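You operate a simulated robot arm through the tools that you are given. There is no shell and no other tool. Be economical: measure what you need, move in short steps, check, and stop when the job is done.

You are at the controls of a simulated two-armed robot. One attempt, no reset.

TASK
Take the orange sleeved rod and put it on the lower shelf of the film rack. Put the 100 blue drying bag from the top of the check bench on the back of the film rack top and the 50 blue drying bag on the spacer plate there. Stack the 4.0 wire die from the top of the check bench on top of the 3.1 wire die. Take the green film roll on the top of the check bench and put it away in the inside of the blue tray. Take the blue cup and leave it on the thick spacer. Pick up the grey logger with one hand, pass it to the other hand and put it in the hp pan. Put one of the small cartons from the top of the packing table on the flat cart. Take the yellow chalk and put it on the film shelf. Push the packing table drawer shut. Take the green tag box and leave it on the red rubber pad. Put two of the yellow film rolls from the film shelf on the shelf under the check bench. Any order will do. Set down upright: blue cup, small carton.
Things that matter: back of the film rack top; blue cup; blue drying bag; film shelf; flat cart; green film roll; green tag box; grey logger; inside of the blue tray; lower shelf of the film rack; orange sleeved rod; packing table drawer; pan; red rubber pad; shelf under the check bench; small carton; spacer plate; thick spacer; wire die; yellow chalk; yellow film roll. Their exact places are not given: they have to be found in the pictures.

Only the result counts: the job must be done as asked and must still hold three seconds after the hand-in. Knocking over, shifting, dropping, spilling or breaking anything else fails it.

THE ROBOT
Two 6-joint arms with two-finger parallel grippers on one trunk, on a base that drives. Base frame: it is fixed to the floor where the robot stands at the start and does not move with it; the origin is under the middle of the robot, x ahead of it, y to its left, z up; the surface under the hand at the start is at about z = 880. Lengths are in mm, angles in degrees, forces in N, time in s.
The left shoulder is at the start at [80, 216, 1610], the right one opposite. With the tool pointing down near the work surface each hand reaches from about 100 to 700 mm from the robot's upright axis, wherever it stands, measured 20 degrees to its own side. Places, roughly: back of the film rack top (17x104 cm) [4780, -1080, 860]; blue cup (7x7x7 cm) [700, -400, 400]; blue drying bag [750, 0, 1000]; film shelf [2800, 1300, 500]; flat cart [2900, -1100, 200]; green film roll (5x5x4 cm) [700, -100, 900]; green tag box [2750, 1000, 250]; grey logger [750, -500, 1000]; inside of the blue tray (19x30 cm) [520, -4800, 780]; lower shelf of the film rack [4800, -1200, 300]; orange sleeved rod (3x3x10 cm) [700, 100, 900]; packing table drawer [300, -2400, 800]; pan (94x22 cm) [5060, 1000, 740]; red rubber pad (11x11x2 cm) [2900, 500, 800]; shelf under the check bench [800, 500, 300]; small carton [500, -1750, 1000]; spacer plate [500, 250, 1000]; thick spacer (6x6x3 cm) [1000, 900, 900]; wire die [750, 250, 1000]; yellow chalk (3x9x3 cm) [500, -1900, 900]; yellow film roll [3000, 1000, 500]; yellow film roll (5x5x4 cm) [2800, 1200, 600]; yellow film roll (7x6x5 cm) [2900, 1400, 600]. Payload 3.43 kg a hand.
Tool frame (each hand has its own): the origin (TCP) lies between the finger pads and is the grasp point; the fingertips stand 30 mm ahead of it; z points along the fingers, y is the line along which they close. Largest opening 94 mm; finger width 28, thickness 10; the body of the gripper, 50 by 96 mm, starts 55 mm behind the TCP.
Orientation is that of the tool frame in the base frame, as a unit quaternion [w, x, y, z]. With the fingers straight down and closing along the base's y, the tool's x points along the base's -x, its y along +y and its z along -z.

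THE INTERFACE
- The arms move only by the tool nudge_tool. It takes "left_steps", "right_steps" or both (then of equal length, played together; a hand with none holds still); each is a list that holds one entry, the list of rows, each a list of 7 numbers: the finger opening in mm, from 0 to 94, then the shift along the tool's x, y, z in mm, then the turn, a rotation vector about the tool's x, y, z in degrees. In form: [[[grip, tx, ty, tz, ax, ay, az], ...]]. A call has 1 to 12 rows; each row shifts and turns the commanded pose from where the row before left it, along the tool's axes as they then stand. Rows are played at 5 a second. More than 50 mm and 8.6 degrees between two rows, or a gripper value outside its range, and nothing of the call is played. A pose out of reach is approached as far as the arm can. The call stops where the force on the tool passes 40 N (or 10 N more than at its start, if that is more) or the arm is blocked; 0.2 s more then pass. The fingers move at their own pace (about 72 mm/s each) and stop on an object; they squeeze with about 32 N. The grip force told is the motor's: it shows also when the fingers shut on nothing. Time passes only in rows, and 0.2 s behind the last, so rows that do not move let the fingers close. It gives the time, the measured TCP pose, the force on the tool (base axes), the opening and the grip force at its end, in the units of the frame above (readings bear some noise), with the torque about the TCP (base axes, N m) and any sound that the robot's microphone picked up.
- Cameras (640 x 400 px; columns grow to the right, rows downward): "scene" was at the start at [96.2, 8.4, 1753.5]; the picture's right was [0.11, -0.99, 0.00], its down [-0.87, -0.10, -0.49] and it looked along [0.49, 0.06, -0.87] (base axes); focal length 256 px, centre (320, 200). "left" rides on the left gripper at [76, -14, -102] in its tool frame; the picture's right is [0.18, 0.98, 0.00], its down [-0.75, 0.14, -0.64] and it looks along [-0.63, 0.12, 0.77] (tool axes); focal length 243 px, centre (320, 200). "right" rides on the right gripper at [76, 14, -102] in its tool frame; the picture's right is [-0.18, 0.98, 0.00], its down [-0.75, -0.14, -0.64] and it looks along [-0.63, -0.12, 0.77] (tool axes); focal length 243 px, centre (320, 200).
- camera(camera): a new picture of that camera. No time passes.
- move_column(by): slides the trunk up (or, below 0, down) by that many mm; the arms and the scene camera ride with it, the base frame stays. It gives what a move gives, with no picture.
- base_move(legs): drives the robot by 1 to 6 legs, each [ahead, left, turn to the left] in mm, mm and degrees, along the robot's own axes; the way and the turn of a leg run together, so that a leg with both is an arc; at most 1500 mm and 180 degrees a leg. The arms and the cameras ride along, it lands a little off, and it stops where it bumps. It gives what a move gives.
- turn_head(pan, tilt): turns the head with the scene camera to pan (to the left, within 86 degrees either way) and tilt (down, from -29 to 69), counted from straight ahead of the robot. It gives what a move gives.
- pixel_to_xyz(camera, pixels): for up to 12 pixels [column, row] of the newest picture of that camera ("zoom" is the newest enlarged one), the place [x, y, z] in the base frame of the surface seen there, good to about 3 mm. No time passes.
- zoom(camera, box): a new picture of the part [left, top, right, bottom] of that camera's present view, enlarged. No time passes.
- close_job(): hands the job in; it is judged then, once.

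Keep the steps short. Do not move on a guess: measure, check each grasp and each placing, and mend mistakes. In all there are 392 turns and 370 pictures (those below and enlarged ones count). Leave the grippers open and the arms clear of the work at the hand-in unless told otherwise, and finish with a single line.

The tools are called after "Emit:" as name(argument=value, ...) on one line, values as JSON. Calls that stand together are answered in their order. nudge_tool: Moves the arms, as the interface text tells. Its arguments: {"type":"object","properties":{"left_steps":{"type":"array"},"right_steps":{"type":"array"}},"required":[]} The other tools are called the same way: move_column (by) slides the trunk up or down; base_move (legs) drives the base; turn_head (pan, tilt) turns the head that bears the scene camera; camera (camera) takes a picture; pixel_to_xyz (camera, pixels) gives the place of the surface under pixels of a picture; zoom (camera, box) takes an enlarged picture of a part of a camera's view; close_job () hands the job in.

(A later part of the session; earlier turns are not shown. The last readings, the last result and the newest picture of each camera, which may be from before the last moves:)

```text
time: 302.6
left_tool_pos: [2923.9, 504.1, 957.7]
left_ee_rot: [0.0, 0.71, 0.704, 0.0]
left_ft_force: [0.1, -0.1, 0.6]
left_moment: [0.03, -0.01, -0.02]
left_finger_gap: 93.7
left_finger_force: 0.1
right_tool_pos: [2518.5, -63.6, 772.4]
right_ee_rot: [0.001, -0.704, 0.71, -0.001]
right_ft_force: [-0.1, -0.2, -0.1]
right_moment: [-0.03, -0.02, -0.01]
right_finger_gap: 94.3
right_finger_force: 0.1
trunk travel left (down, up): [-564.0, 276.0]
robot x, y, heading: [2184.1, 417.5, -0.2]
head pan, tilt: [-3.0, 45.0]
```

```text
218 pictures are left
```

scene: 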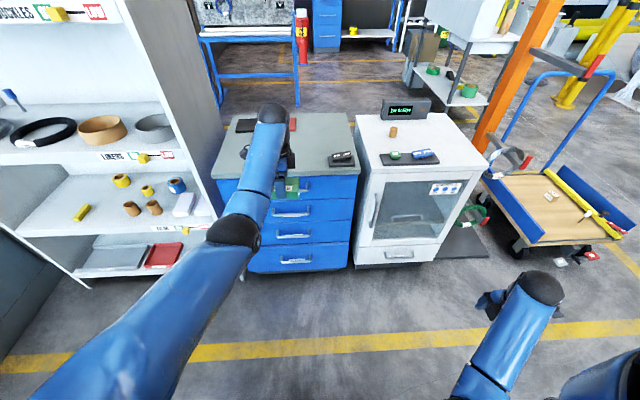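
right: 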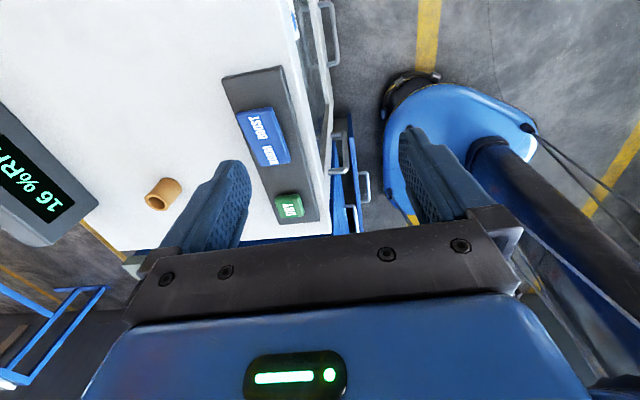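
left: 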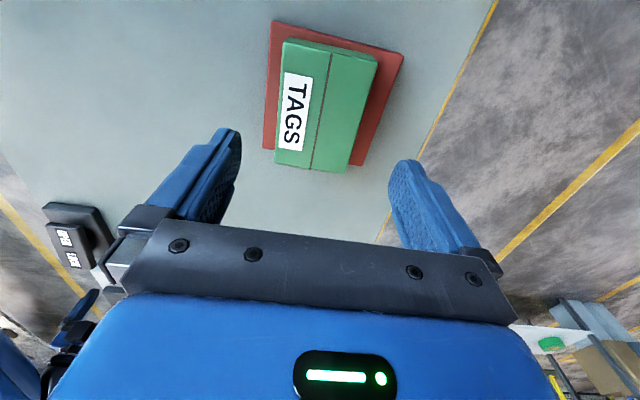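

Tag box sits on the pad. Now I close the bottom drawer: back off 480, left 96, lower the trunk fully; then tilt the left hand tips forward and push the drawer face beside the handle.

Emit:
base_move(legs=[[-480, 0, 0], [0, 100, 0]])

Emit:
move_column(by=-400)

Emit:
move_column(by=-150)

Emit:
nudge_tool(left_steps=[[[94, 0, 0, 30, -7.5, 0, 0], [94, 0, 0, 40, -7.5, 0, 0], [94, 0, 0, 40, 0, 0, 0], [94, 0, 0, 0, 0, 0, 0]]])

Emit:
turn_head(pan=8, tilt=35)

Emit:
camera(camera="scene")

```text
time: 306.2
left_tool_pos: [2445.1, 600.6, 958.1]
left_ee_rot: [0.0, 0.709, 0.705, 0.001]
left_ft_force: [0.0, -0.3, -0.3]
left_moment: [0.0, 0.0, -0.01]
left_finger_gap: 93.9
left_finger_force: 0.0
right_tool_pos: [2037.8, 34.3, 770.9]
right_ee_rot: [0.001, -0.704, 0.711, -0.002]
right_ft_force: [0.2, -0.5, -0.7]
right_moment: [0.04, -0.03, -0.03]
right_finger_gap: 94.0
right_finger_force: 0.1
trunk travel left (down, up): [-564.0, 276.0]
robot x, y, heading: [1698.3, 517.3, 0.1]
head pan, tilt: [-3.0, 45.0]
```

```text
time: 310.0
left_tool_pos: [2443.9, 602.9, 558.1]
left_ee_rot: [0.001, 0.709, 0.705, 0.002]
left_ft_force: [-0.8, -0.4, 0.1]
left_moment: [0.0, 0.01, 0.02]
left_finger_gap: 94.0
left_finger_force: 0.0
right_tool_pos: [2038.2, 33.4, 372.1]
right_ee_rot: [0.001, -0.705, 0.71, -0.003]
right_ft_force: [-0.4, 0.3, 0.1]
right_moment: [-0.04, 0.0, -0.05]
right_finger_gap: 94.2
right_finger_force: 0.0
trunk travel left (down, up): [-164.0, 676.0]
robot x, y, heading: [1701.0, 519.4, 0.0]
head pan, tilt: [-3.0, 45.0]
```

```text
time: 311.7
left_tool_pos: [2442.2, 602.1, 407.4]
left_ee_rot: [0.002, 0.71, 0.704, 0.0]
left_ft_force: [0.6, 0.1, -0.4]
left_moment: [-0.02, -0.01, 0.02]
left_finger_gap: 93.9
left_finger_force: 0.0
right_tool_pos: [2038.7, 34.0, 222.6]
right_ee_rot: [0.002, -0.704, 0.71, -0.003]
right_ft_force: [0.0, 0.2, 0.2]
right_moment: [0.01, 0.02, 0.0]
right_finger_gap: 94.1
right_finger_force: 0.1
trunk travel left (down, up): [-14.0, 826.0]
robot x, y, heading: [1697.5, 518.5, -0.1]
head pan, tilt: [-3.0, 45.0]
```

```text
time: 312.7
left_tool_pos: [2458.2, 601.0, 300.2]
left_ee_rot: [0.093, 0.703, 0.699, 0.093]
left_ft_force: [-0.8, -0.6, 0.2]
left_moment: [-0.04, -0.02, 0.02]
left_finger_gap: 94.1
left_finger_force: 0.0
right_tool_pos: [2039.0, 34.2, 221.7]
right_ee_rot: [0.001, -0.704, 0.71, -0.002]
right_ft_force: [-0.8, 0.2, 0.1]
right_moment: [0.02, -0.03, 0.01]
right_finger_gap: 93.9
right_finger_force: 0.1
trunk travel left (down, up): [-14.0, 826.0]
robot x, y, heading: [1700.1, 520.9, 0.1]
head pan, tilt: [-3.0, 45.0]
```

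```text
time: 313.5
left_tool_pos: [2458.9, 601.0, 299.5]
left_ee_rot: [0.093, 0.704, 0.698, 0.093]
left_ft_force: [-0.7, 0.4, 0.2]
left_moment: [0.01, -0.01, 0.05]
left_finger_gap: 94.1
left_finger_force: 0.1
right_tool_pos: [2038.0, 34.5, 222.9]
right_ee_rot: [0.002, -0.704, 0.71, -0.002]
right_ft_force: [-0.3, -0.1, -0.2]
right_moment: [0.04, 0.03, -0.01]
right_finger_gap: 93.8
right_finger_force: 0.1
trunk travel left (down, up): [-14.0, 826.0]
robot x, y, heading: [1700.0, 517.8, 0.0]
head pan, tilt: [8.0, 35.0]
```

```text
217 pictures are left
```

scene: 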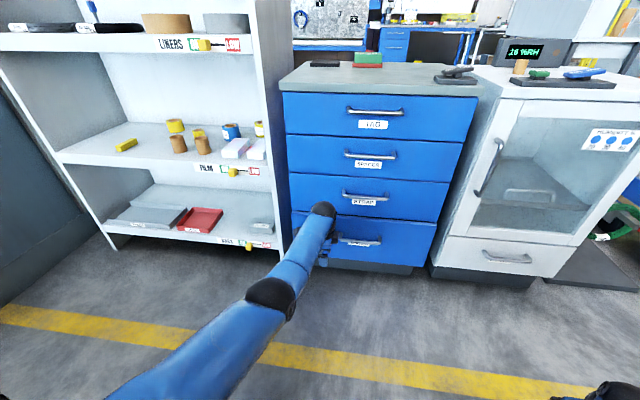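

The hand is in front of the bottom drawer's left part. I drive ahead 70 in two steps to push it flush.

Emit:
base_move(legs=[[60, 0, 0]])

Emit:
nudge_tool(left_steps=[[[94, 0, 6, 1, 0, 0, 0], [94, 0, 6, 1, 0, 0, 0], [94, 0, 6, 1, 0, 0, 0], [94, 0, 0, 0, 0, 0, 0]]])

Emit:
zoom(camera="scene", box=[260, 160, 460, 290])

Emit:
pixel_to_xyz(camera="zoom", pixels=[[500, 150], [500, 185], [500, 205], [500, 230], [500, 120], [450, 260]])

```text
time: 314.4
left_tool_pos: [2518.4, 601.6, 299.4]
left_ee_rot: [0.092, 0.703, 0.699, 0.092]
left_ft_force: [1.1, 0.5, -0.5]
left_moment: [-0.03, 0.01, 0.0]
left_finger_gap: 94.1
left_finger_force: 0.1
right_tool_pos: [2099.2, 35.0, 223.1]
right_ee_rot: [0.001, -0.704, 0.71, -0.002]
right_ft_force: [-0.1, -0.1, -0.2]
right_moment: [-0.02, 0.01, 0.03]
right_finger_gap: 94.0
right_finger_force: 0.2
trunk travel left (down, up): [-14.0, 826.0]
robot x, y, heading: [1758.2, 517.3, 0.1]
head pan, tilt: [8.0, 35.0]
```

```text
time: 315.4
left_tool_pos: [2534.2, 603.0, 302.2]
left_ee_rot: [0.092, 0.703, 0.699, 0.091]
left_ft_force: [-31.1, 1.0, 8.7]
left_moment: [0.01, 0.07, 0.24]
left_finger_gap: 78.3
left_finger_force: 0.2
right_tool_pos: [2097.1, 34.7, 224.0]
right_ee_rot: [0.001, -0.705, 0.71, -0.003]
right_ft_force: [-1.1, 0.1, 0.3]
right_moment: [-0.03, -0.03, -0.01]
right_finger_gap: 94.0
right_finger_force: 0.1
trunk travel left (down, up): [-14.0, 826.0]
robot x, y, heading: [1757.8, 519.5, -0.2]
head pan, tilt: [8.0, 35.0]
```

```text
3.08 times, centred on (360, 225) of scene
```

zoom: 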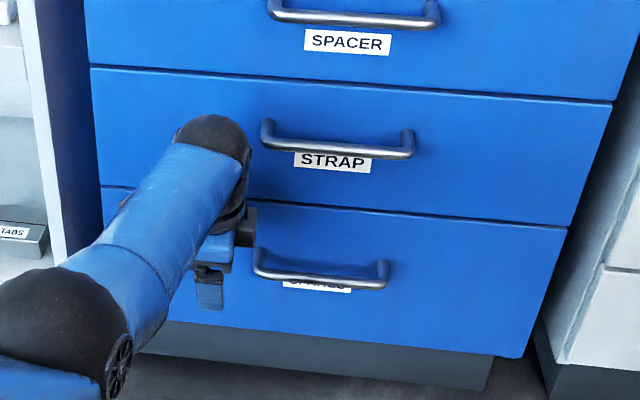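

```text
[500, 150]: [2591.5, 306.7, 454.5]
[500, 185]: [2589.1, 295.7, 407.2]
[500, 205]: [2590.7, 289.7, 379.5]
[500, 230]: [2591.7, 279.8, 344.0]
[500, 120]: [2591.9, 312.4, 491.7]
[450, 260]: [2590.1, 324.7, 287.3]
```

The drawer is flush (x≈2590). Now the film rolls: back off 180, raise the trunk, and turn both hands back to normal orientation.

Emit:
base_move(legs=[[-180, 0, 0]])

Emit:
move_column(by=300)

Emit:
nudge_tool(left_steps=[[[94, 0, 0, 0, 7.5, 0, 0], [94, 0, 0, 0, 7.5, 0, 0], [94, 0, 0, 0, 0, 0, -8.5], [94, 0, 0, 0, 0, 0, -8.5], [94, 0, 0, 0, 0, 0, -8.5], [94, 0, 0, 0, 0, 0, -8.5], [94, 0, 0, 0, 0, 0, -8.5], [94, 0, 0, 0, 0, 0, -8.5], [94, 0, 0, 0, 0, 0, -8.5], [94, 0, 0, 0, 0, 0, -8.5], [94, 0, 0, 0, 0, 0, -8.5], [94, 0, 0, 0, 0, 0, -8.5]]], right_steps=[[[94, 0, 0, 0, 0, 0, 0], [94, 0, 0, 0, 0, 0, 0], [94, 0, 0, 0, 0, 0, 8.5], [94, 0, 0, 0, 0, 0, 8.5], [94, 0, 0, 0, 0, 0, 8.5], [94, 0, 0, 0, 0, 0, 8.5], [94, 0, 0, 0, 0, 0, 8.5], [94, 0, 0, 0, 0, 0, 8.5], [94, 0, 0, 0, 0, 0, 8.5], [94, 0, 0, 0, 0, 0, 8.5], [94, 0, 0, 0, 0, 0, 8.5], [94, 0, 0, 0, 0, 0, 8.5]]])

Emit:
base_move(legs=[[0, 480, 0]])

Emit:
turn_head(pan=10, tilt=35)

Emit:
camera(camera="scene")

```text
time: 316.9
left_tool_pos: [2357.8, 602.5, 303.4]
left_ee_rot: [0.093, 0.702, 0.7, 0.092]
left_ft_force: [0.5, 0.4, -0.2]
left_moment: [-0.02, 0.0, -0.01]
left_finger_gap: 93.9
left_finger_force: 0.0
right_tool_pos: [1921.2, 35.2, 223.3]
right_ee_rot: [0.001, -0.705, 0.709, -0.002]
right_ft_force: [0.4, -0.3, -0.1]
right_moment: [0.02, 0.02, 0.02]
right_finger_gap: 94.4
right_finger_force: 0.1
trunk travel left (down, up): [-14.0, 826.0]
robot x, y, heading: [1583.2, 516.3, 0.3]
head pan, tilt: [8.0, 35.0]
```

```text
time: 319.9
left_tool_pos: [2358.2, 602.0, 602.2]
left_ee_rot: [0.094, 0.702, 0.7, 0.093]
left_ft_force: [0.7, 0.2, -0.1]
left_moment: [0.0, 0.0, -0.04]
left_finger_gap: 94.0
left_finger_force: 0.1
right_tool_pos: [1921.1, 35.1, 522.3]
right_ee_rot: [0.002, -0.705, 0.709, -0.002]
right_ft_force: [0.0, 0.8, 0.3]
right_moment: [0.0, -0.02, 0.0]
right_finger_gap: 93.9
right_finger_force: 0.1
trunk travel left (down, up): [-314.0, 526.0]
robot x, y, heading: [1584.2, 519.8, 0.1]
head pan, tilt: [8.0, 35.0]
```

```text
time: 322.5
left_tool_pos: [2311.7, 611.5, 611.6]
left_ee_rot: [0.001, 0.045, 0.999, 0.0]
left_ft_force: [0.2, -0.9, -0.1]
left_moment: [0.0, -0.02, 0.0]
left_finger_gap: 94.1
left_finger_force: 0.0
left hand out of reach, approached as far as the arm can: row 1, 2
right_tool_pos: [1921.5, 34.4, 522.8]
right_ee_rot: [0.002, -0.039, 0.999, 0.0]
right_ft_force: [-0.4, -0.4, 0.0]
right_moment: [0.02, 0.01, 0.0]
right_finger_gap: 93.9
right_finger_force: 0.0
trunk travel left (down, up): [-314.0, 526.0]
robot x, y, heading: [1583.7, 517.2, 0.0]
head pan, tilt: [8.0, 35.0]
```

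```text
time: 325.4
left_tool_pos: [2313.5, 1091.9, 612.1]
left_ee_rot: [0.001, 0.05, 0.999, -0.001]
left_ft_force: [0.6, -0.9, 0.3]
left_moment: [0.01, 0.0, 0.03]
left_finger_gap: 94.2
left_finger_force: 0.0
right_tool_pos: [1920.1, 516.7, 523.5]
right_ee_rot: [0.003, -0.038, 0.999, -0.002]
right_ft_force: [-0.7, -0.3, 0.0]
right_moment: [-0.02, -0.01, 0.0]
right_finger_gap: 93.9
right_finger_force: 0.1
trunk travel left (down, up): [-314.0, 526.0]
robot x, y, heading: [1580.1, 1003.4, -0.3]
head pan, tilt: [8.0, 35.0]
```

```text
time: 326.0
left_tool_pos: [2312.9, 1090.8, 612.8]
left_ee_rot: [0.001, 0.05, 0.999, 0.0]
left_ft_force: [-0.4, -0.1, -0.1]
left_moment: [-0.03, 0.01, 0.02]
left_finger_gap: 93.9
left_finger_force: 0.0
right_tool_pos: [1920.0, 516.1, 523.0]
right_ee_rot: [0.003, -0.038, 0.999, -0.002]
right_ft_force: [-0.1, -0.2, 0.0]
right_moment: [-0.02, 0.0, 0.0]
right_finger_gap: 94.1
right_finger_force: 0.1
trunk travel left (down, up): [-314.0, 526.0]
robot x, y, heading: [1583.8, 1003.9, -0.2]
head pan, tilt: [10.0, 35.0]
```

```text
215 pictures are left
```

scene: 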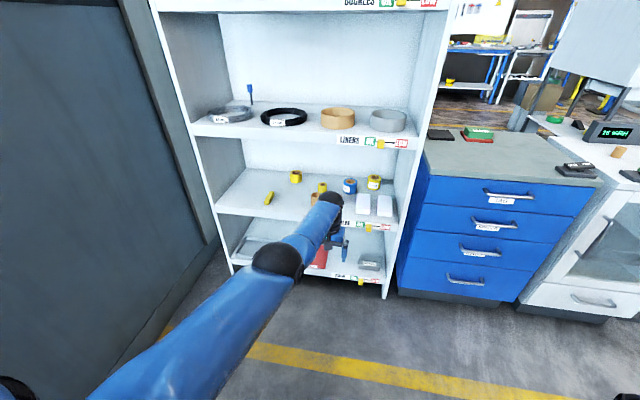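

Emit:
zoom(camera="scene", box=[220, 130, 420, 290])

Emit:
pixel_to_xyz(camera="zoom", pixels=[[243, 138], [243, 155], [326, 180], [326, 172], [490, 155], [490, 175], [415, 175], [300, 215], [350, 35], [380, 55], [480, 230], [225, 155], [262, 155]])

```text
2.50 times, centred on (320, 210) of scene
```

zoom: 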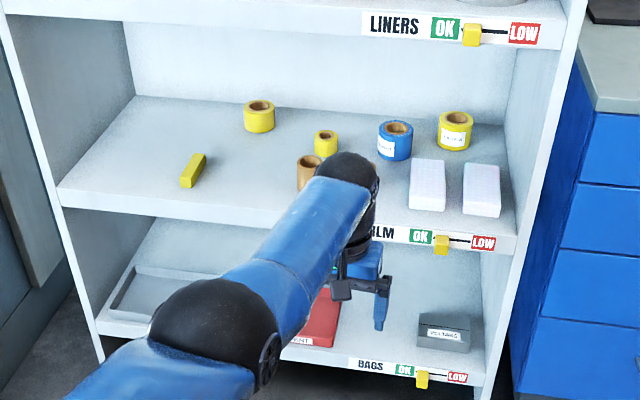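

```text
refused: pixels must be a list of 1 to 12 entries
```

Emit:
pixel_to_xyz(camera="zoom", pixels=[[258, 118], [258, 105], [325, 150], [325, 138], [453, 125], [453, 140], [395, 145], [305, 175], [430, 55], [300, 42], [460, 240], [380, 225]])

```text
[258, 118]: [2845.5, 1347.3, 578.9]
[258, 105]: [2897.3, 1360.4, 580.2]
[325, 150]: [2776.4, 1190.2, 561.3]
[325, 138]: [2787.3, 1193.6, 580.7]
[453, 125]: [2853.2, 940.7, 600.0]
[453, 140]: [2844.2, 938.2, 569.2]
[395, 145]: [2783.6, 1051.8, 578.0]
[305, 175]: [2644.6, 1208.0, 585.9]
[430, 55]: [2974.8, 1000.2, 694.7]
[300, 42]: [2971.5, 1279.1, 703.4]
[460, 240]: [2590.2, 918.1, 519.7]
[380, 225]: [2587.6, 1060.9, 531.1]
```

Emit:
pixel_to_xyz(camera="zoom", pixels=[[345, 160], [320, 200], [290, 235], [260, 265], [215, 300], [300, 25], [560, 45]])

Emit:
camera(camera="left")

```text
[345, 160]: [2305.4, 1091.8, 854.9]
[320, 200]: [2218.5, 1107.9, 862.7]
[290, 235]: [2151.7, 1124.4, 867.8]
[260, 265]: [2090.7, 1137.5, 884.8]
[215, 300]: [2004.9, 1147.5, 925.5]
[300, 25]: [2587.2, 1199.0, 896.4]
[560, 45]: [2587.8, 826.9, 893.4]
```

```text
213 pictures are left
```

left: 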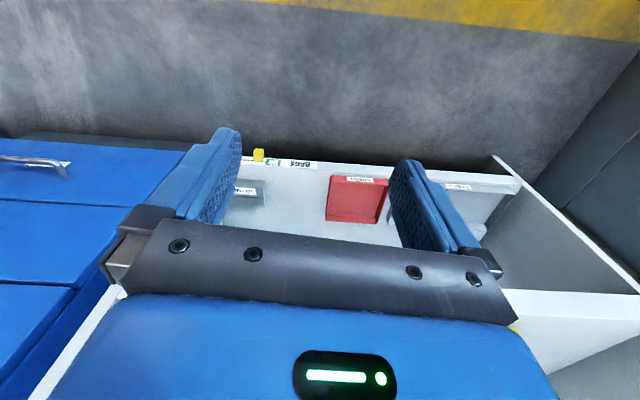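

Emit:
pixel_to_xyz(camera="zoom", pixels=[[192, 170], [186, 183], [200, 158], [297, 170], [320, 160]])

```text
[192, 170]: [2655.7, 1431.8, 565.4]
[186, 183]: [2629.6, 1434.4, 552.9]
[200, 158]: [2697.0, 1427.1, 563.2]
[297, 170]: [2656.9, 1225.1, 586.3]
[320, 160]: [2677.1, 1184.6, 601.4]
```

Brown roll 1 (y 1180–1228) will pass between the open fingers. I go in straight at y≈1196: base left 105, trunk down 34, yaw fixed.

Emit:
nudge_tool(left_steps=[[[94, 0, 0, 0, 0, 0, -5.5], [94, 0, 0, 0, 0, 0, 0]]])

Emit:
base_move(legs=[[0, 105, 0.2]])

Emit:
move_column(by=-34)

Emit:
base_move(legs=[[230, 0, 0]])

Emit:
camera(camera="left")

Emit:
camera(camera="scene")

```text
time: 326.6
left_tool_pos: [2312.9, 1090.8, 611.9]
left_ee_rot: [0.001, 0.001, 1.0, 0.001]
left_ft_force: [0.7, 0.2, 0.3]
left_moment: [0.0, -0.02, -0.03]
left_finger_gap: 94.1
left_finger_force: 0.1
right_tool_pos: [1919.1, 517.3, 522.8]
right_ee_rot: [0.002, -0.037, 0.999, -0.002]
right_ft_force: [0.8, 0.5, 1.0]
right_moment: [-0.02, 0.02, -0.03]
right_finger_gap: 94.0
right_finger_force: 0.1
trunk travel left (down, up): [-314.0, 526.0]
robot x, y, heading: [1578.8, 1003.5, -0.3]
head pan, tilt: [10.0, 35.0]
```

```text
time: 327.8
left_tool_pos: [2314.1, 1200.1, 612.1]
left_ee_rot: [0.002, 0.0, 1.0, 0.0]
left_ft_force: [-0.3, 0.1, 0.3]
left_moment: [0.03, -0.01, 0.0]
left_finger_gap: 93.9
left_finger_force: 0.1
right_tool_pos: [1922.3, 626.5, 524.3]
right_ee_rot: [0.002, -0.039, 0.999, -0.002]
right_ft_force: [0.3, 0.5, -0.2]
right_moment: [0.01, 0.0, 0.03]
right_finger_gap: 94.2
right_finger_force: 0.0
trunk travel left (down, up): [-314.0, 526.0]
robot x, y, heading: [1582.8, 1107.7, -0.2]
head pan, tilt: [10.0, 35.0]
```

```text
time: 328.6
left_tool_pos: [2313.1, 1199.3, 577.9]
left_ee_rot: [0.0, 0.0, 1.0, 0.0]
left_ft_force: [-0.2, 0.0, 0.4]
left_moment: [0.01, 0.01, -0.04]
left_finger_gap: 94.0
left_finger_force: 0.1
right_tool_pos: [1920.1, 625.3, 489.4]
right_ee_rot: [0.003, -0.039, 0.999, -0.002]
right_ft_force: [0.2, 0.4, -0.4]
right_moment: [-0.02, 0.04, 0.0]
right_finger_gap: 93.9
right_finger_force: 0.1
trunk travel left (down, up): [-280.0, 560.0]
robot x, y, heading: [1581.2, 1109.1, -0.2]
head pan, tilt: [10.0, 35.0]
```

```text
time: 330.4
left_tool_pos: [2546.2, 1202.4, 577.9]
left_ee_rot: [0.001, -0.001, 1.0, 0.0]
left_ft_force: [0.1, 0.0, 0.1]
left_moment: [-0.01, 0.0, 0.03]
left_finger_gap: 94.1
left_finger_force: 0.2
right_tool_pos: [2158.2, 625.2, 488.1]
right_ee_rot: [0.002, -0.042, 0.999, -0.001]
right_ft_force: [0.1, -0.7, 0.0]
right_moment: [0.02, 0.03, 0.03]
right_finger_gap: 93.8
right_finger_force: 0.0
trunk travel left (down, up): [-280.0, 560.0]
robot x, y, heading: [1814.9, 1111.2, 0.0]
head pan, tilt: [10.0, 35.0]
```

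```text
212 pictures are left
```

left: 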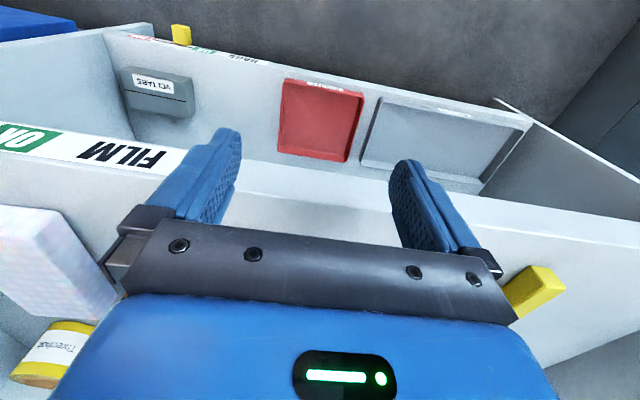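

```text
211 pictures are left
```

scene: 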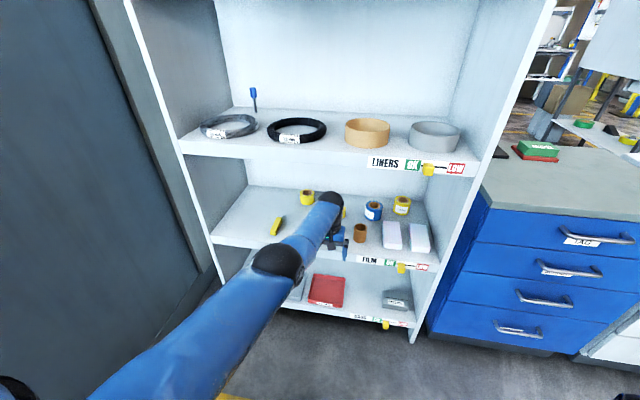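

Emit:
base_move(legs=[[105, -4, 0]])

Emit:
camera(camera="left")

```text
time: 331.5
left_tool_pos: [2653.9, 1200.5, 578.0]
left_ee_rot: [0.0, -0.003, 1.0, 0.0]
left_ft_force: [0.5, -0.8, -0.2]
left_moment: [-0.02, 0.02, -0.02]
left_finger_gap: 93.9
left_finger_force: 0.1
right_tool_pos: [2265.5, 622.4, 489.5]
right_ee_rot: [0.002, -0.041, 0.999, -0.001]
right_ft_force: [1.0, -0.1, -0.5]
right_moment: [0.01, -0.01, 0.01]
right_finger_gap: 93.9
right_finger_force: 0.0
trunk travel left (down, up): [-280.0, 560.0]
robot x, y, heading: [1924.4, 1105.7, 0.1]
head pan, tilt: [10.0, 35.0]
```

```text
210 pictures are left
```

left: 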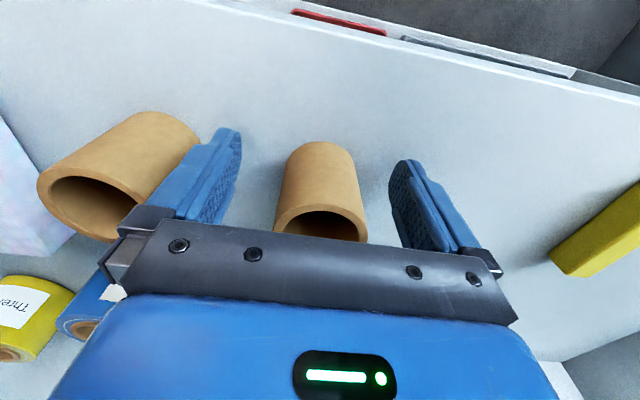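

Brown roll passes between the fingers. I drive 120 further.

Emit:
base_move(legs=[[120, -4, 0]])

Emit:
camera(camera="left")

Emit:
camera(camera="scene")

```text
time: 332.8
left_tool_pos: [2773.4, 1195.8, 577.7]
left_ee_rot: [0.0, -0.003, 1.0, 0.0]
left_ft_force: [0.1, 0.0, -0.4]
left_moment: [0.02, 0.02, 0.02]
left_finger_gap: 93.8
left_finger_force: 0.1
right_tool_pos: [2382.5, 619.1, 488.7]
right_ee_rot: [0.001, -0.04, 0.999, -0.001]
right_ft_force: [-0.8, -0.1, 0.5]
right_moment: [0.0, 0.02, -0.01]
right_finger_gap: 94.1
right_finger_force: 0.0
trunk travel left (down, up): [-280.0, 560.0]
robot x, y, heading: [2039.5, 1102.6, 0.2]
head pan, tilt: [10.0, 35.0]
```

```text
209 pictures are left
```

left: 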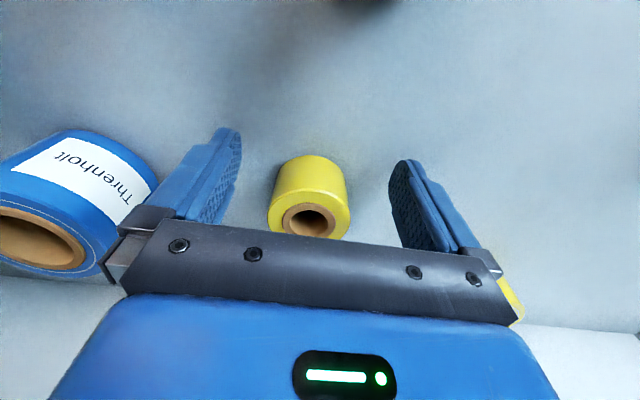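

```text
208 pictures are left
```

scene: 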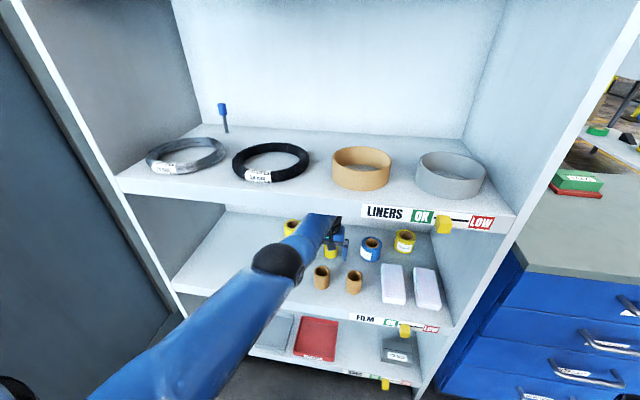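

Emit:
pixel_to_xyz(camera="left", pixels=[[275, 215], [345, 215], [310, 232], [310, 165], [290, 210]])

```text
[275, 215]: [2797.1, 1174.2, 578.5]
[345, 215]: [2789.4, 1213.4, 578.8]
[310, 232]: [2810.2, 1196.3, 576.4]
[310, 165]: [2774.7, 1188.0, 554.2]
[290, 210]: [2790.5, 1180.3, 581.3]
```

Roll centre ≈(2793,1193), ø≈42. I extend 20 and lower 7, close.

Emit:
nudge_tool(left_steps=[[[94, -19, -2, 0, 0, 0, 0], [94, 0, 0, 6, 0, 0, 0], [94, 0, 0, 0, 0, 0, 0], [20, 0, 0, 0, 0, 0, 0], [20, 0, 0, 0, 0, 0, 0], [20, 0, 0, 0, 0, 0, 0]]])

Emit:
camera(camera="left")

```text
time: 334.2
left_tool_pos: [2774.5, 1196.6, 575.1]
left_ee_rot: [0.001, -0.002, 1.0, 0.001]
left_ft_force: [-0.5, -0.2, -0.5]
left_moment: [-0.02, 0.01, 0.0]
left_finger_gap: 20.1
left_finger_force: 0.0
left hand out of reach, approached as far as the arm can: row 1
right_tool_pos: [2383.2, 618.0, 488.6]
right_ee_rot: [0.003, -0.04, 0.999, -0.002]
right_ft_force: [0.3, -0.7, -0.3]
right_moment: [-0.01, 0.04, 0.0]
right_finger_gap: 94.0
right_finger_force: 0.1
trunk travel left (down, up): [-280.0, 560.0]
robot x, y, heading: [2043.4, 1101.0, 0.1]
head pan, tilt: [10.0, 35.0]
```

```text
207 pictures are left
```

left: 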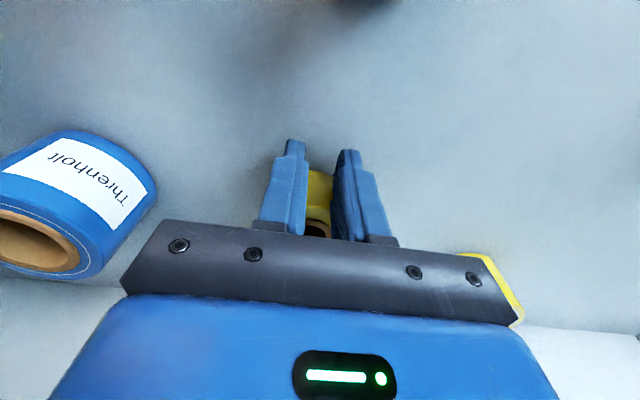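

Out of reach in x; the fingers closed before the roll. I open, drive 30 ahead, and look.

Emit:
nudge_tool(left_steps=[[[94, 0, 0, 0, 0, 0, 0], [94, 0, 0, 0, 0, 0, 0], [94, 0, 0, 0, 0, 0, 0]]])

Emit:
base_move(legs=[[22, 0, 0]])

Emit:
camera(camera="left")

Emit:
pixel_to_xyz(camera="left", pixels=[[280, 190], [345, 190], [315, 215], [315, 150], [310, 180]])

```text
time: 335.0
left_tool_pos: [2774.5, 1196.5, 576.7]
left_ee_rot: [0.0, -0.002, 1.0, 0.0]
left_ft_force: [-0.5, 0.3, -0.7]
left_moment: [-0.02, 0.04, -0.01]
left_finger_gap: 94.0
left_finger_force: 0.1
right_tool_pos: [2381.9, 619.0, 489.0]
right_ee_rot: [0.002, -0.04, 0.999, -0.001]
right_ft_force: [-0.6, -1.4, 0.2]
right_moment: [0.01, -0.02, 0.01]
right_finger_gap: 94.1
right_finger_force: 0.1
trunk travel left (down, up): [-280.0, 560.0]
robot x, y, heading: [2043.9, 1103.1, -0.2]
head pan, tilt: [10.0, 35.0]
```

```text
time: 335.8
left_tool_pos: [2795.6, 1197.0, 576.3]
left_ee_rot: [0.001, -0.001, 1.0, 0.0]
left_ft_force: [-0.2, 0.2, 0.7]
left_moment: [-0.02, 0.0, -0.01]
left_finger_gap: 93.9
left_finger_force: 0.0
right_tool_pos: [2405.5, 618.2, 489.0]
right_ee_rot: [0.002, -0.04, 0.999, -0.001]
right_ft_force: [0.7, 0.0, 0.4]
right_moment: [-0.04, -0.01, 0.01]
right_finger_gap: 94.0
right_finger_force: 0.0
trunk travel left (down, up): [-280.0, 560.0]
robot x, y, heading: [2062.6, 1102.3, -0.1]
head pan, tilt: [10.0, 35.0]
```

```text
206 pictures are left
```

left: 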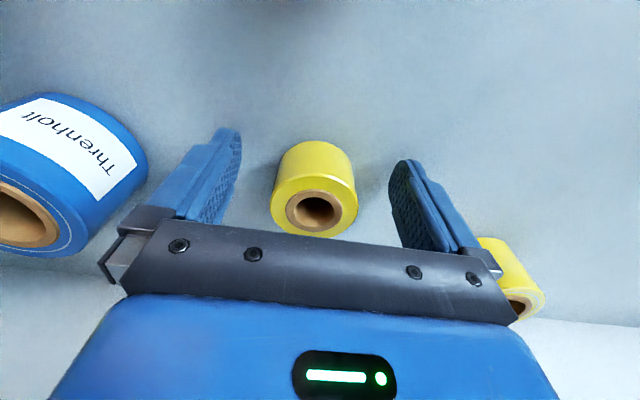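

```text
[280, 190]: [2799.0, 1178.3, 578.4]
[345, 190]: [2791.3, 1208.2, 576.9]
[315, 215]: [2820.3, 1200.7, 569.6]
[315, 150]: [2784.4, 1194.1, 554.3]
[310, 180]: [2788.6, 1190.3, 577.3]
```

Emit:
base_move(legs=[[11, 0, 0]])

Emit:
nudge_tool(left_steps=[[[94, 0, 0, 4, 0, 0, 0], [94, 0, 0, 0, 0, 0, 0], [20, 0, 0, 0, 0, 0, 0], [20, 0, 0, 0, 0, 0, 0], [20, 0, 0, 0, 0, 0, 0]]])

Emit:
camera(camera="left")

```text
time: 336.5
left_tool_pos: [2806.6, 1197.3, 576.7]
left_ee_rot: [0.001, -0.001, 1.0, 0.0]
left_ft_force: [-0.5, -0.7, -0.1]
left_moment: [0.02, 0.0, -0.01]
left_finger_gap: 93.9
left_finger_force: 0.0
right_tool_pos: [2414.8, 618.7, 489.0]
right_ee_rot: [0.003, -0.04, 0.999, -0.002]
right_ft_force: [0.5, 0.7, 0.5]
right_moment: [0.01, 0.0, 0.01]
right_finger_gap: 93.9
right_finger_force: 0.1
trunk travel left (down, up): [-280.0, 560.0]
robot x, y, heading: [2073.0, 1103.0, -0.1]
head pan, tilt: [10.0, 35.0]
```

```text
time: 337.7
left_tool_pos: [2804.9, 1195.8, 573.2]
left_ee_rot: [0.001, -0.002, 1.0, 0.0]
left_ft_force: [0.1, -0.4, 0.9]
left_moment: [0.02, 0.0, -0.02]
left_finger_gap: 48.6
left_finger_force: 32.4
right_tool_pos: [2415.2, 618.6, 489.2]
right_ee_rot: [0.003, -0.04, 0.999, -0.002]
right_ft_force: [0.0, -0.5, -0.6]
right_moment: [0.03, -0.04, 0.03]
right_finger_gap: 94.0
right_finger_force: 0.1
trunk travel left (down, up): [-280.0, 560.0]
robot x, y, heading: [2073.0, 1102.1, 0.2]
head pan, tilt: [10.0, 35.0]
```

```text
205 pictures are left
```

left: 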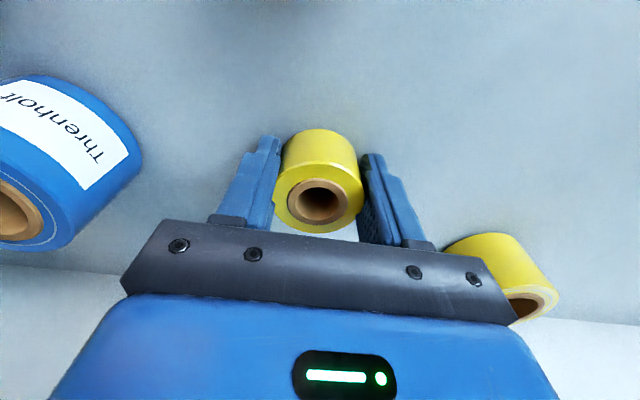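

Gripped (48.6 mm). Backing straight would hit the brown roll, so I lift slightly, slide left 84, then back out at y≈1280.

Emit:
move_column(by=8)

Emit:
base_move(legs=[[0, 86, 0], [-420, 0, 0]])

Emit:
camera(camera="left")

Emit:
camera(camera="scene")

```text
time: 338.3
left_tool_pos: [2805.3, 1196.4, 580.7]
left_ee_rot: [0.002, -0.001, 1.0, 0.0]
left_ft_force: [0.6, -0.4, -0.7]
left_moment: [-0.01, 0.0, 0.01]
left_finger_gap: 48.2
left_finger_force: 32.4
right_tool_pos: [2414.9, 618.1, 496.7]
right_ee_rot: [0.002, -0.04, 0.999, -0.001]
right_ft_force: [0.1, 0.4, -0.9]
right_moment: [0.0, 0.04, 0.03]
right_finger_gap: 93.9
right_finger_force: 0.1
trunk travel left (down, up): [-288.0, 552.0]
robot x, y, heading: [2075.9, 1104.5, 0.0]
head pan, tilt: [10.0, 35.0]
```

```text
time: 341.6
left_tool_pos: [2372.8, 1280.4, 582.0]
left_ee_rot: [0.002, -0.003, 1.0, 0.0]
left_ft_force: [0.4, 0.0, -0.1]
left_moment: [-0.03, 0.01, 0.0]
left_finger_gap: 47.9
left_finger_force: 31.5
right_tool_pos: [1984.0, 702.0, 499.0]
right_ee_rot: [0.002, -0.041, 0.999, -0.002]
right_ft_force: [-1.3, -0.1, 0.0]
right_moment: [-0.02, -0.03, -0.02]
right_finger_gap: 94.2
right_finger_force: 0.0
trunk travel left (down, up): [-288.0, 552.0]
robot x, y, heading: [1640.8, 1184.6, -0.1]
head pan, tilt: [10.0, 35.0]
```

```text
204 pictures are left
```

left: 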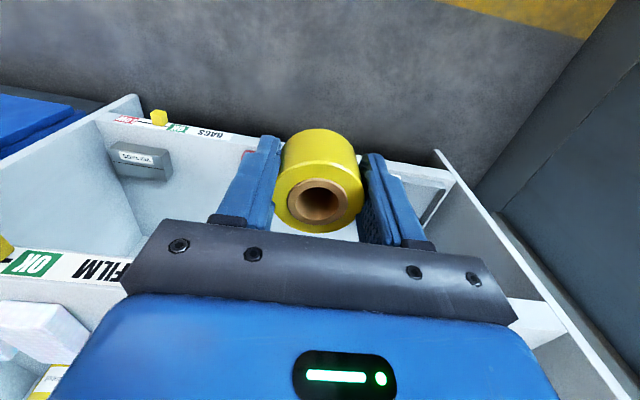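

```text
203 pictures are left
```

scene: 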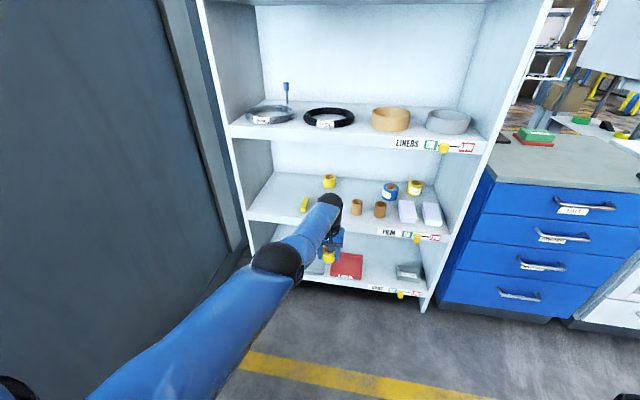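

Now the second roll (2875,1350) with the right hand. I bring the right hand forward/inward first.

Emit:
nudge_tool(right_steps=[[[94, -36, 30, -8, 0, 0, 4.5], [94, -36, 30, -8, 0, 0, 0], [94, -36, 30, -8, 0, 0, 0], [94, -36, 30, -8, 0, 0, 0], [94, -36, 30, -8, 0, 0, 0], [94, -36, 30, -8, 0, 0, 0], [94, -36, 30, -8, 0, 0, 0], [94, -36, 30, -8, 0, 0, 0], [94, -36, 30, -8, 0, 0, 0], [94, -36, 30, -8, 0, 0, 0], [94, -36, 30, -8, 0, 0, 0], [94, 0, 0, 0, 0, 0, 0]]])

Emit:
base_move(legs=[[0, 300, 0]])

Emit:
turn_head(pan=0, tilt=35)

Emit:
camera(camera="scene")

Emit:
zoom(camera="scene", box=[220, 150, 420, 290])

```text
time: 344.2
left_tool_pos: [2372.3, 1281.2, 581.3]
left_ee_rot: [0.001, -0.002, 1.0, 0.0]
left_ft_force: [0.4, -1.2, -0.5]
left_moment: [0.03, -0.01, 0.01]
left_finger_gap: 47.7
left_finger_force: 32.2
right_tool_pos: [2378.6, 1036.6, 570.2]
right_ee_rot: [0.003, -0.001, 1.0, -0.001]
right_ft_force: [0.3, 0.1, 0.5]
right_moment: [0.03, -0.03, -0.02]
right_finger_gap: 93.7
right_finger_force: 0.1
right hand out of reach, approached as far as the arm can: row 1, 2, 4
trunk travel left (down, up): [-288.0, 552.0]
robot x, y, heading: [1642.2, 1185.9, 0.1]
head pan, tilt: [10.0, 35.0]
```

```text
time: 346.3
left_tool_pos: [2371.5, 1586.4, 580.6]
left_ee_rot: [0.0, -0.003, 1.0, 0.0]
left_ft_force: [-0.2, -0.2, -0.4]
left_moment: [0.0, -0.01, -0.01]
left_finger_gap: 47.9
left_finger_force: 32.0
right_tool_pos: [2377.6, 1341.7, 570.1]
right_ee_rot: [0.003, -0.002, 1.0, -0.001]
right_ft_force: [0.8, 0.6, -0.5]
right_moment: [-0.05, 0.01, 0.01]
right_finger_gap: 93.9
right_finger_force: 0.1
trunk travel left (down, up): [-288.0, 552.0]
robot x, y, heading: [1641.6, 1494.6, 0.1]
head pan, tilt: [10.0, 35.0]
```

```text
time: 347.0
left_tool_pos: [2371.3, 1585.8, 579.6]
left_ee_rot: [0.001, -0.003, 1.0, 0.0]
left_ft_force: [0.8, -0.6, 0.0]
left_moment: [0.0, -0.02, 0.01]
left_finger_gap: 48.0
left_finger_force: 32.0
right_tool_pos: [2377.6, 1341.4, 569.6]
right_ee_rot: [0.003, -0.002, 1.0, -0.001]
right_ft_force: [-0.9, -0.3, -0.2]
right_moment: [0.0, -0.02, 0.01]
right_finger_gap: 94.2
right_finger_force: 0.0
trunk travel left (down, up): [-288.0, 552.0]
robot x, y, heading: [1640.1, 1488.0, 0.2]
head pan, tilt: [0.0, 35.0]
```

```text
202 pictures are left
```

scene: 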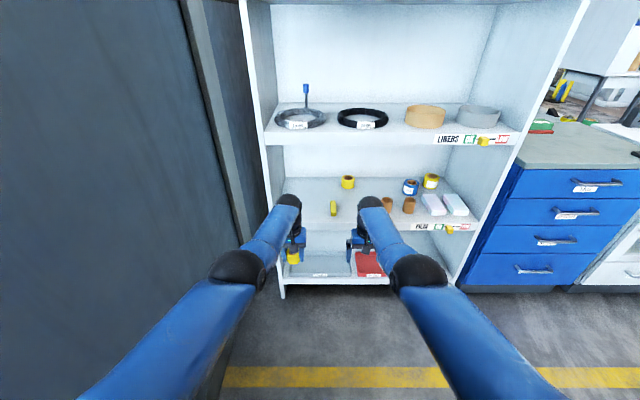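

```text
2.86 times, centred on (320, 220) of scene
```

zoom: 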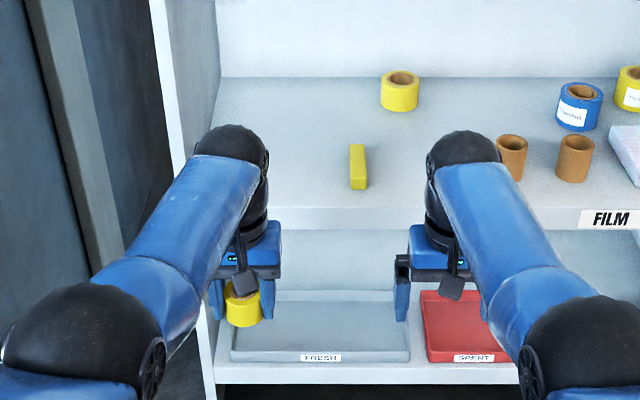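

Emit:
pixel_to_xyz(camera="zoom", pixels=[[400, 98], [400, 75], [383, 90], [418, 90], [358, 165], [172, 100], [182, 180], [230, 128], [205, 60], [495, 150], [512, 165], [262, 180]])

```text
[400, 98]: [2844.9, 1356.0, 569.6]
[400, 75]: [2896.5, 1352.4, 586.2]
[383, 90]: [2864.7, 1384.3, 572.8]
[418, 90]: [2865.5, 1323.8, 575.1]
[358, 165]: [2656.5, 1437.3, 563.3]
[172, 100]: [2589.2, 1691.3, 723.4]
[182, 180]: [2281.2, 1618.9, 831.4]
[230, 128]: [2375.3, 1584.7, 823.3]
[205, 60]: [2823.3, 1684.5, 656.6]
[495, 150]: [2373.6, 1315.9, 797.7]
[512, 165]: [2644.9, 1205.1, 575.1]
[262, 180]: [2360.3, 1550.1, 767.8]
```

Roll centre (2872,1354), ø60. I raise the trunk 8, shift the right hand 12 left with opening 84, and drive in 440.

Emit:
move_column(by=8)

Emit:
nudge_tool(right_steps=[[[84, 0, 12, 0, 0, 0, 0], [84, 0, 0, 0, 0, 0, 0]]])

Emit:
base_move(legs=[[230, 0, -0.2]])

Emit:
camera(camera="scene")

Emit:
camera(camera="right")

```text
time: 347.6
left_tool_pos: [2372.0, 1585.9, 588.7]
left_ee_rot: [0.001, -0.003, 1.0, 0.001]
left_ft_force: [0.4, -0.2, -1.3]
left_moment: [0.03, 0.03, -0.02]
left_finger_gap: 48.0
left_finger_force: 32.1
right_tool_pos: [2377.1, 1342.4, 577.7]
right_ee_rot: [0.001, -0.001, 1.0, -0.001]
right_ft_force: [0.1, 0.4, 0.0]
right_moment: [0.0, 0.02, 0.02]
right_finger_gap: 93.9
right_finger_force: 0.1
trunk travel left (down, up): [-296.0, 544.0]
robot x, y, heading: [1642.5, 1492.1, 0.1]
head pan, tilt: [0.0, 35.0]
```

```text
time: 348.2
left_tool_pos: [2371.5, 1585.3, 587.6]
left_ee_rot: [0.001, -0.003, 1.0, 0.0]
left_ft_force: [-0.2, 0.7, -0.8]
left_moment: [0.03, -0.01, 0.02]
left_finger_gap: 48.3
left_finger_force: 31.9
right_tool_pos: [2378.7, 1353.6, 576.4]
right_ee_rot: [0.003, -0.002, 1.0, -0.001]
right_ft_force: [0.2, 0.0, 0.0]
right_moment: [0.0, -0.01, 0.02]
right_finger_gap: 84.1
right_finger_force: 0.1
trunk travel left (down, up): [-296.0, 544.0]
robot x, y, heading: [1641.0, 1490.4, 0.4]
head pan, tilt: [0.0, 35.0]
```

```text
time: 349.9
left_tool_pos: [2602.3, 1584.5, 589.1]
left_ee_rot: [0.001, -0.002, 1.0, 0.0]
left_ft_force: [0.7, 0.4, -0.9]
left_moment: [0.02, -0.02, 0.03]
left_finger_gap: 48.0
left_finger_force: 32.5
right_tool_pos: [2609.3, 1352.0, 576.1]
right_ee_rot: [0.002, 0.0, 1.0, -0.001]
right_ft_force: [0.6, 0.6, -0.2]
right_moment: [-0.04, 0.0, 0.03]
right_finger_gap: 84.2
right_finger_force: 0.1
trunk travel left (down, up): [-296.0, 544.0]
robot x, y, heading: [1869.1, 1492.6, 0.3]
head pan, tilt: [0.0, 35.0]
```

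```text
200 pictures are left
```

scene: 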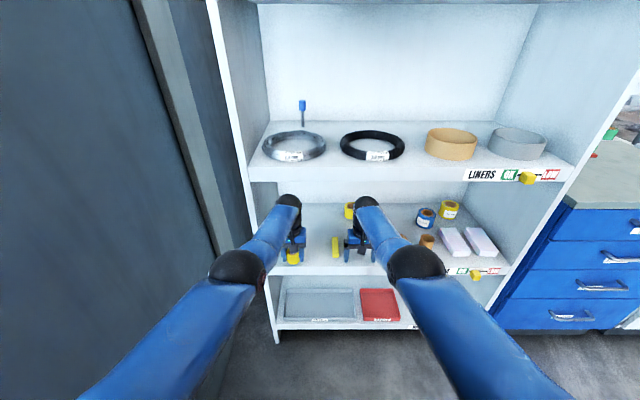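

```text
199 pictures are left
```

right: 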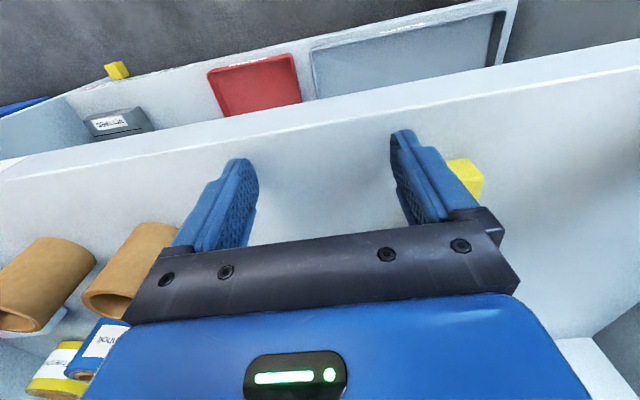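

Emit:
base_move(legs=[[225, 0, 0]])

Emit:
camera(camera="right")

Emit:
pixel_to_xyz(camera="right", pixels=[[310, 150], [310, 180], [310, 210], [280, 200], [345, 200]])

```text
time: 351.6
left_tool_pos: [2830.3, 1588.2, 588.7]
left_ee_rot: [0.001, -0.003, 1.0, 0.0]
left_ft_force: [0.1, 0.2, -0.8]
left_moment: [0.01, 0.02, 0.01]
left_finger_gap: 48.2
left_finger_force: 32.0
right_tool_pos: [2834.8, 1356.1, 577.1]
right_ee_rot: [0.002, -0.002, 1.0, 0.0]
right_ft_force: [0.4, 0.7, 0.2]
right_moment: [-0.03, -0.01, -0.02]
right_finger_gap: 84.0
right_finger_force: 0.1
trunk travel left (down, up): [-296.0, 544.0]
robot x, y, heading: [2099.5, 1493.2, 0.5]
head pan, tilt: [0.0, 35.0]
```

```text
198 pictures are left
```

right: 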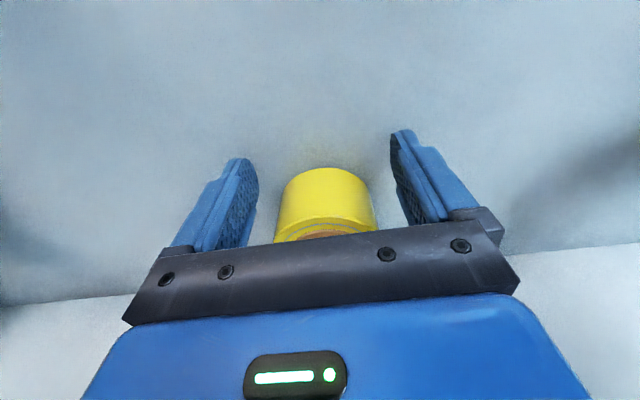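

```text
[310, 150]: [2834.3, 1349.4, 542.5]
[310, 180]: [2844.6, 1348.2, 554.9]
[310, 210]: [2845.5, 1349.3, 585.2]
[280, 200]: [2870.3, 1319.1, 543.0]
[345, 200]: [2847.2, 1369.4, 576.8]
```

Emit:
base_move(legs=[[38, 0, 0]])

Emit:
nudge_tool(right_steps=[[[84, 0, 0, 0, 0, 0, 0], [30, 0, 0, 0, 0, 0, 0], [30, 0, 0, 0, 0, 0, 0], [30, 0, 0, 0, 0, 0, 0]]])

Emit:
camera(camera="right")

```text
time: 352.6
left_tool_pos: [2845.0, 1587.2, 591.5]
left_ee_rot: [0.002, -0.002, 1.0, 0.002]
left_ft_force: [-0.8, 0.0, -0.2]
left_moment: [-0.02, 0.01, 0.01]
left_finger_gap: 47.9
left_finger_force: 31.8
right_tool_pos: [2846.5, 1357.4, 570.2]
right_ee_rot: [-0.004, -0.004, 1.0, 0.0]
right_ft_force: [-11.0, -4.4, 74.4]
right_moment: [1.23, -0.65, -0.01]
right_finger_gap: 80.3
right_finger_force: 0.0
trunk travel left (down, up): [-296.0, 544.0]
robot x, y, heading: [2127.2, 1494.2, 0.4]
head pan, tilt: [0.0, 35.0]
stopped in leg 1: the force on the tool passed its limit at 86 N (the readings are from after the stop); the commanded pose is now the measured one
```

```text
time: 353.5
left_tool_pos: [2843.8, 1586.7, 587.9]
left_ee_rot: [0.0, -0.003, 1.0, 0.003]
left_ft_force: [0.4, 0.3, 0.2]
left_moment: [0.02, 0.02, -0.01]
left_finger_gap: 48.0
left_finger_force: 32.0
right_tool_pos: [2847.0, 1356.5, 570.3]
right_ee_rot: [-0.004, -0.004, 1.0, -0.001]
right_ft_force: [-11.7, -4.9, 77.0]
right_moment: [0.53, -0.79, 0.15]
right_finger_gap: 46.1
right_finger_force: 14.2
trunk travel left (down, up): [-296.0, 544.0]
robot x, y, heading: [2120.1, 1498.6, 0.3]
head pan, tilt: [0.0, 35.0]
stopped in row 4 (right hand): the force on the tool passed its limit at 86 N (the readings are from after the stop); the commanded pose is now the measured one
```

```text
197 pictures are left
```

right: 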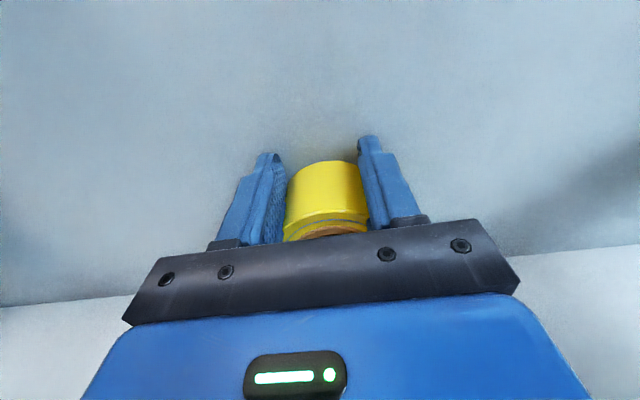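

The right forearm wedged under the upper shelf. I open, back out fully, then lower the trunk 120 and raise both hands so that the forearms are flatter.

Emit:
nudge_tool(right_steps=[[[84, 0, 0, 0, 0, 0, 0], [84, 0, 0, 0, 0, 0, 0]]])

Emit:
base_move(legs=[[-30, 0, 0]])

Emit:
camera(camera="right")

Emit:
camera(camera="scene")

```text
time: 354.1
left_tool_pos: [2843.9, 1587.5, 588.8]
left_ee_rot: [0.001, -0.003, 1.0, 0.002]
left_ft_force: [0.9, 0.1, 0.3]
left_moment: [-0.05, 0.01, -0.03]
left_finger_gap: 48.1
left_finger_force: 32.4
right_tool_pos: [2846.8, 1356.1, 569.8]
right_ee_rot: [-0.004, -0.004, 1.0, 0.001]
right_ft_force: [-18.0, -4.1, 84.8]
right_moment: [0.26, -0.63, 0.45]
right_finger_gap: 46.5
right_finger_force: 0.0
trunk travel left (down, up): [-296.0, 544.0]
robot x, y, heading: [2123.0, 1493.2, 0.5]
head pan, tilt: [0.0, 35.0]
```

```text
time: 354.9
left_tool_pos: [2842.8, 1587.8, 584.7]
left_ee_rot: [-0.003, -0.003, 1.0, 0.0]
left_ft_force: [-0.3, 1.0, -0.7]
left_moment: [-0.02, 0.01, -0.01]
left_finger_gap: 47.8
left_finger_force: 32.2
right_tool_pos: [2846.3, 1358.0, 571.6]
right_ee_rot: [-0.003, -0.004, 1.0, -0.002]
right_ft_force: [0.3, -0.3, -0.1]
right_moment: [0.01, -0.01, -0.02]
right_finger_gap: 84.2
right_finger_force: 0.1
trunk travel left (down, up): [-296.0, 544.0]
robot x, y, heading: [2113.4, 1493.5, 0.0]
head pan, tilt: [0.0, 35.0]
stopped in leg 1: the force on the tool passed its limit at 101 N (the readings are from after the stop); the commanded pose is now the measured one
```

```text
196 pictures are left
```

right: 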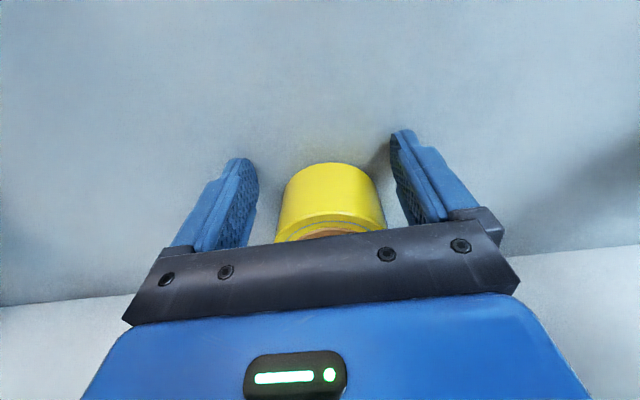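

```text
195 pictures are left
```

scene: 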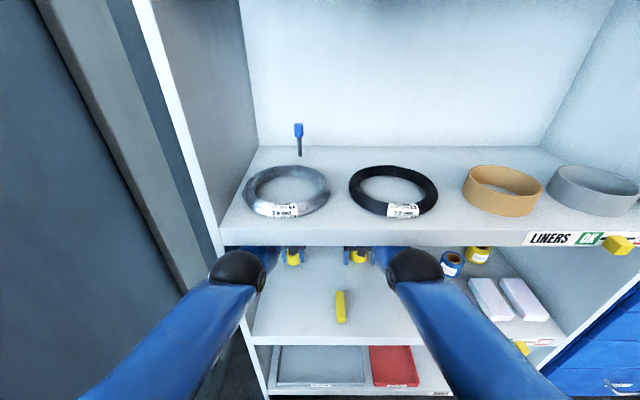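

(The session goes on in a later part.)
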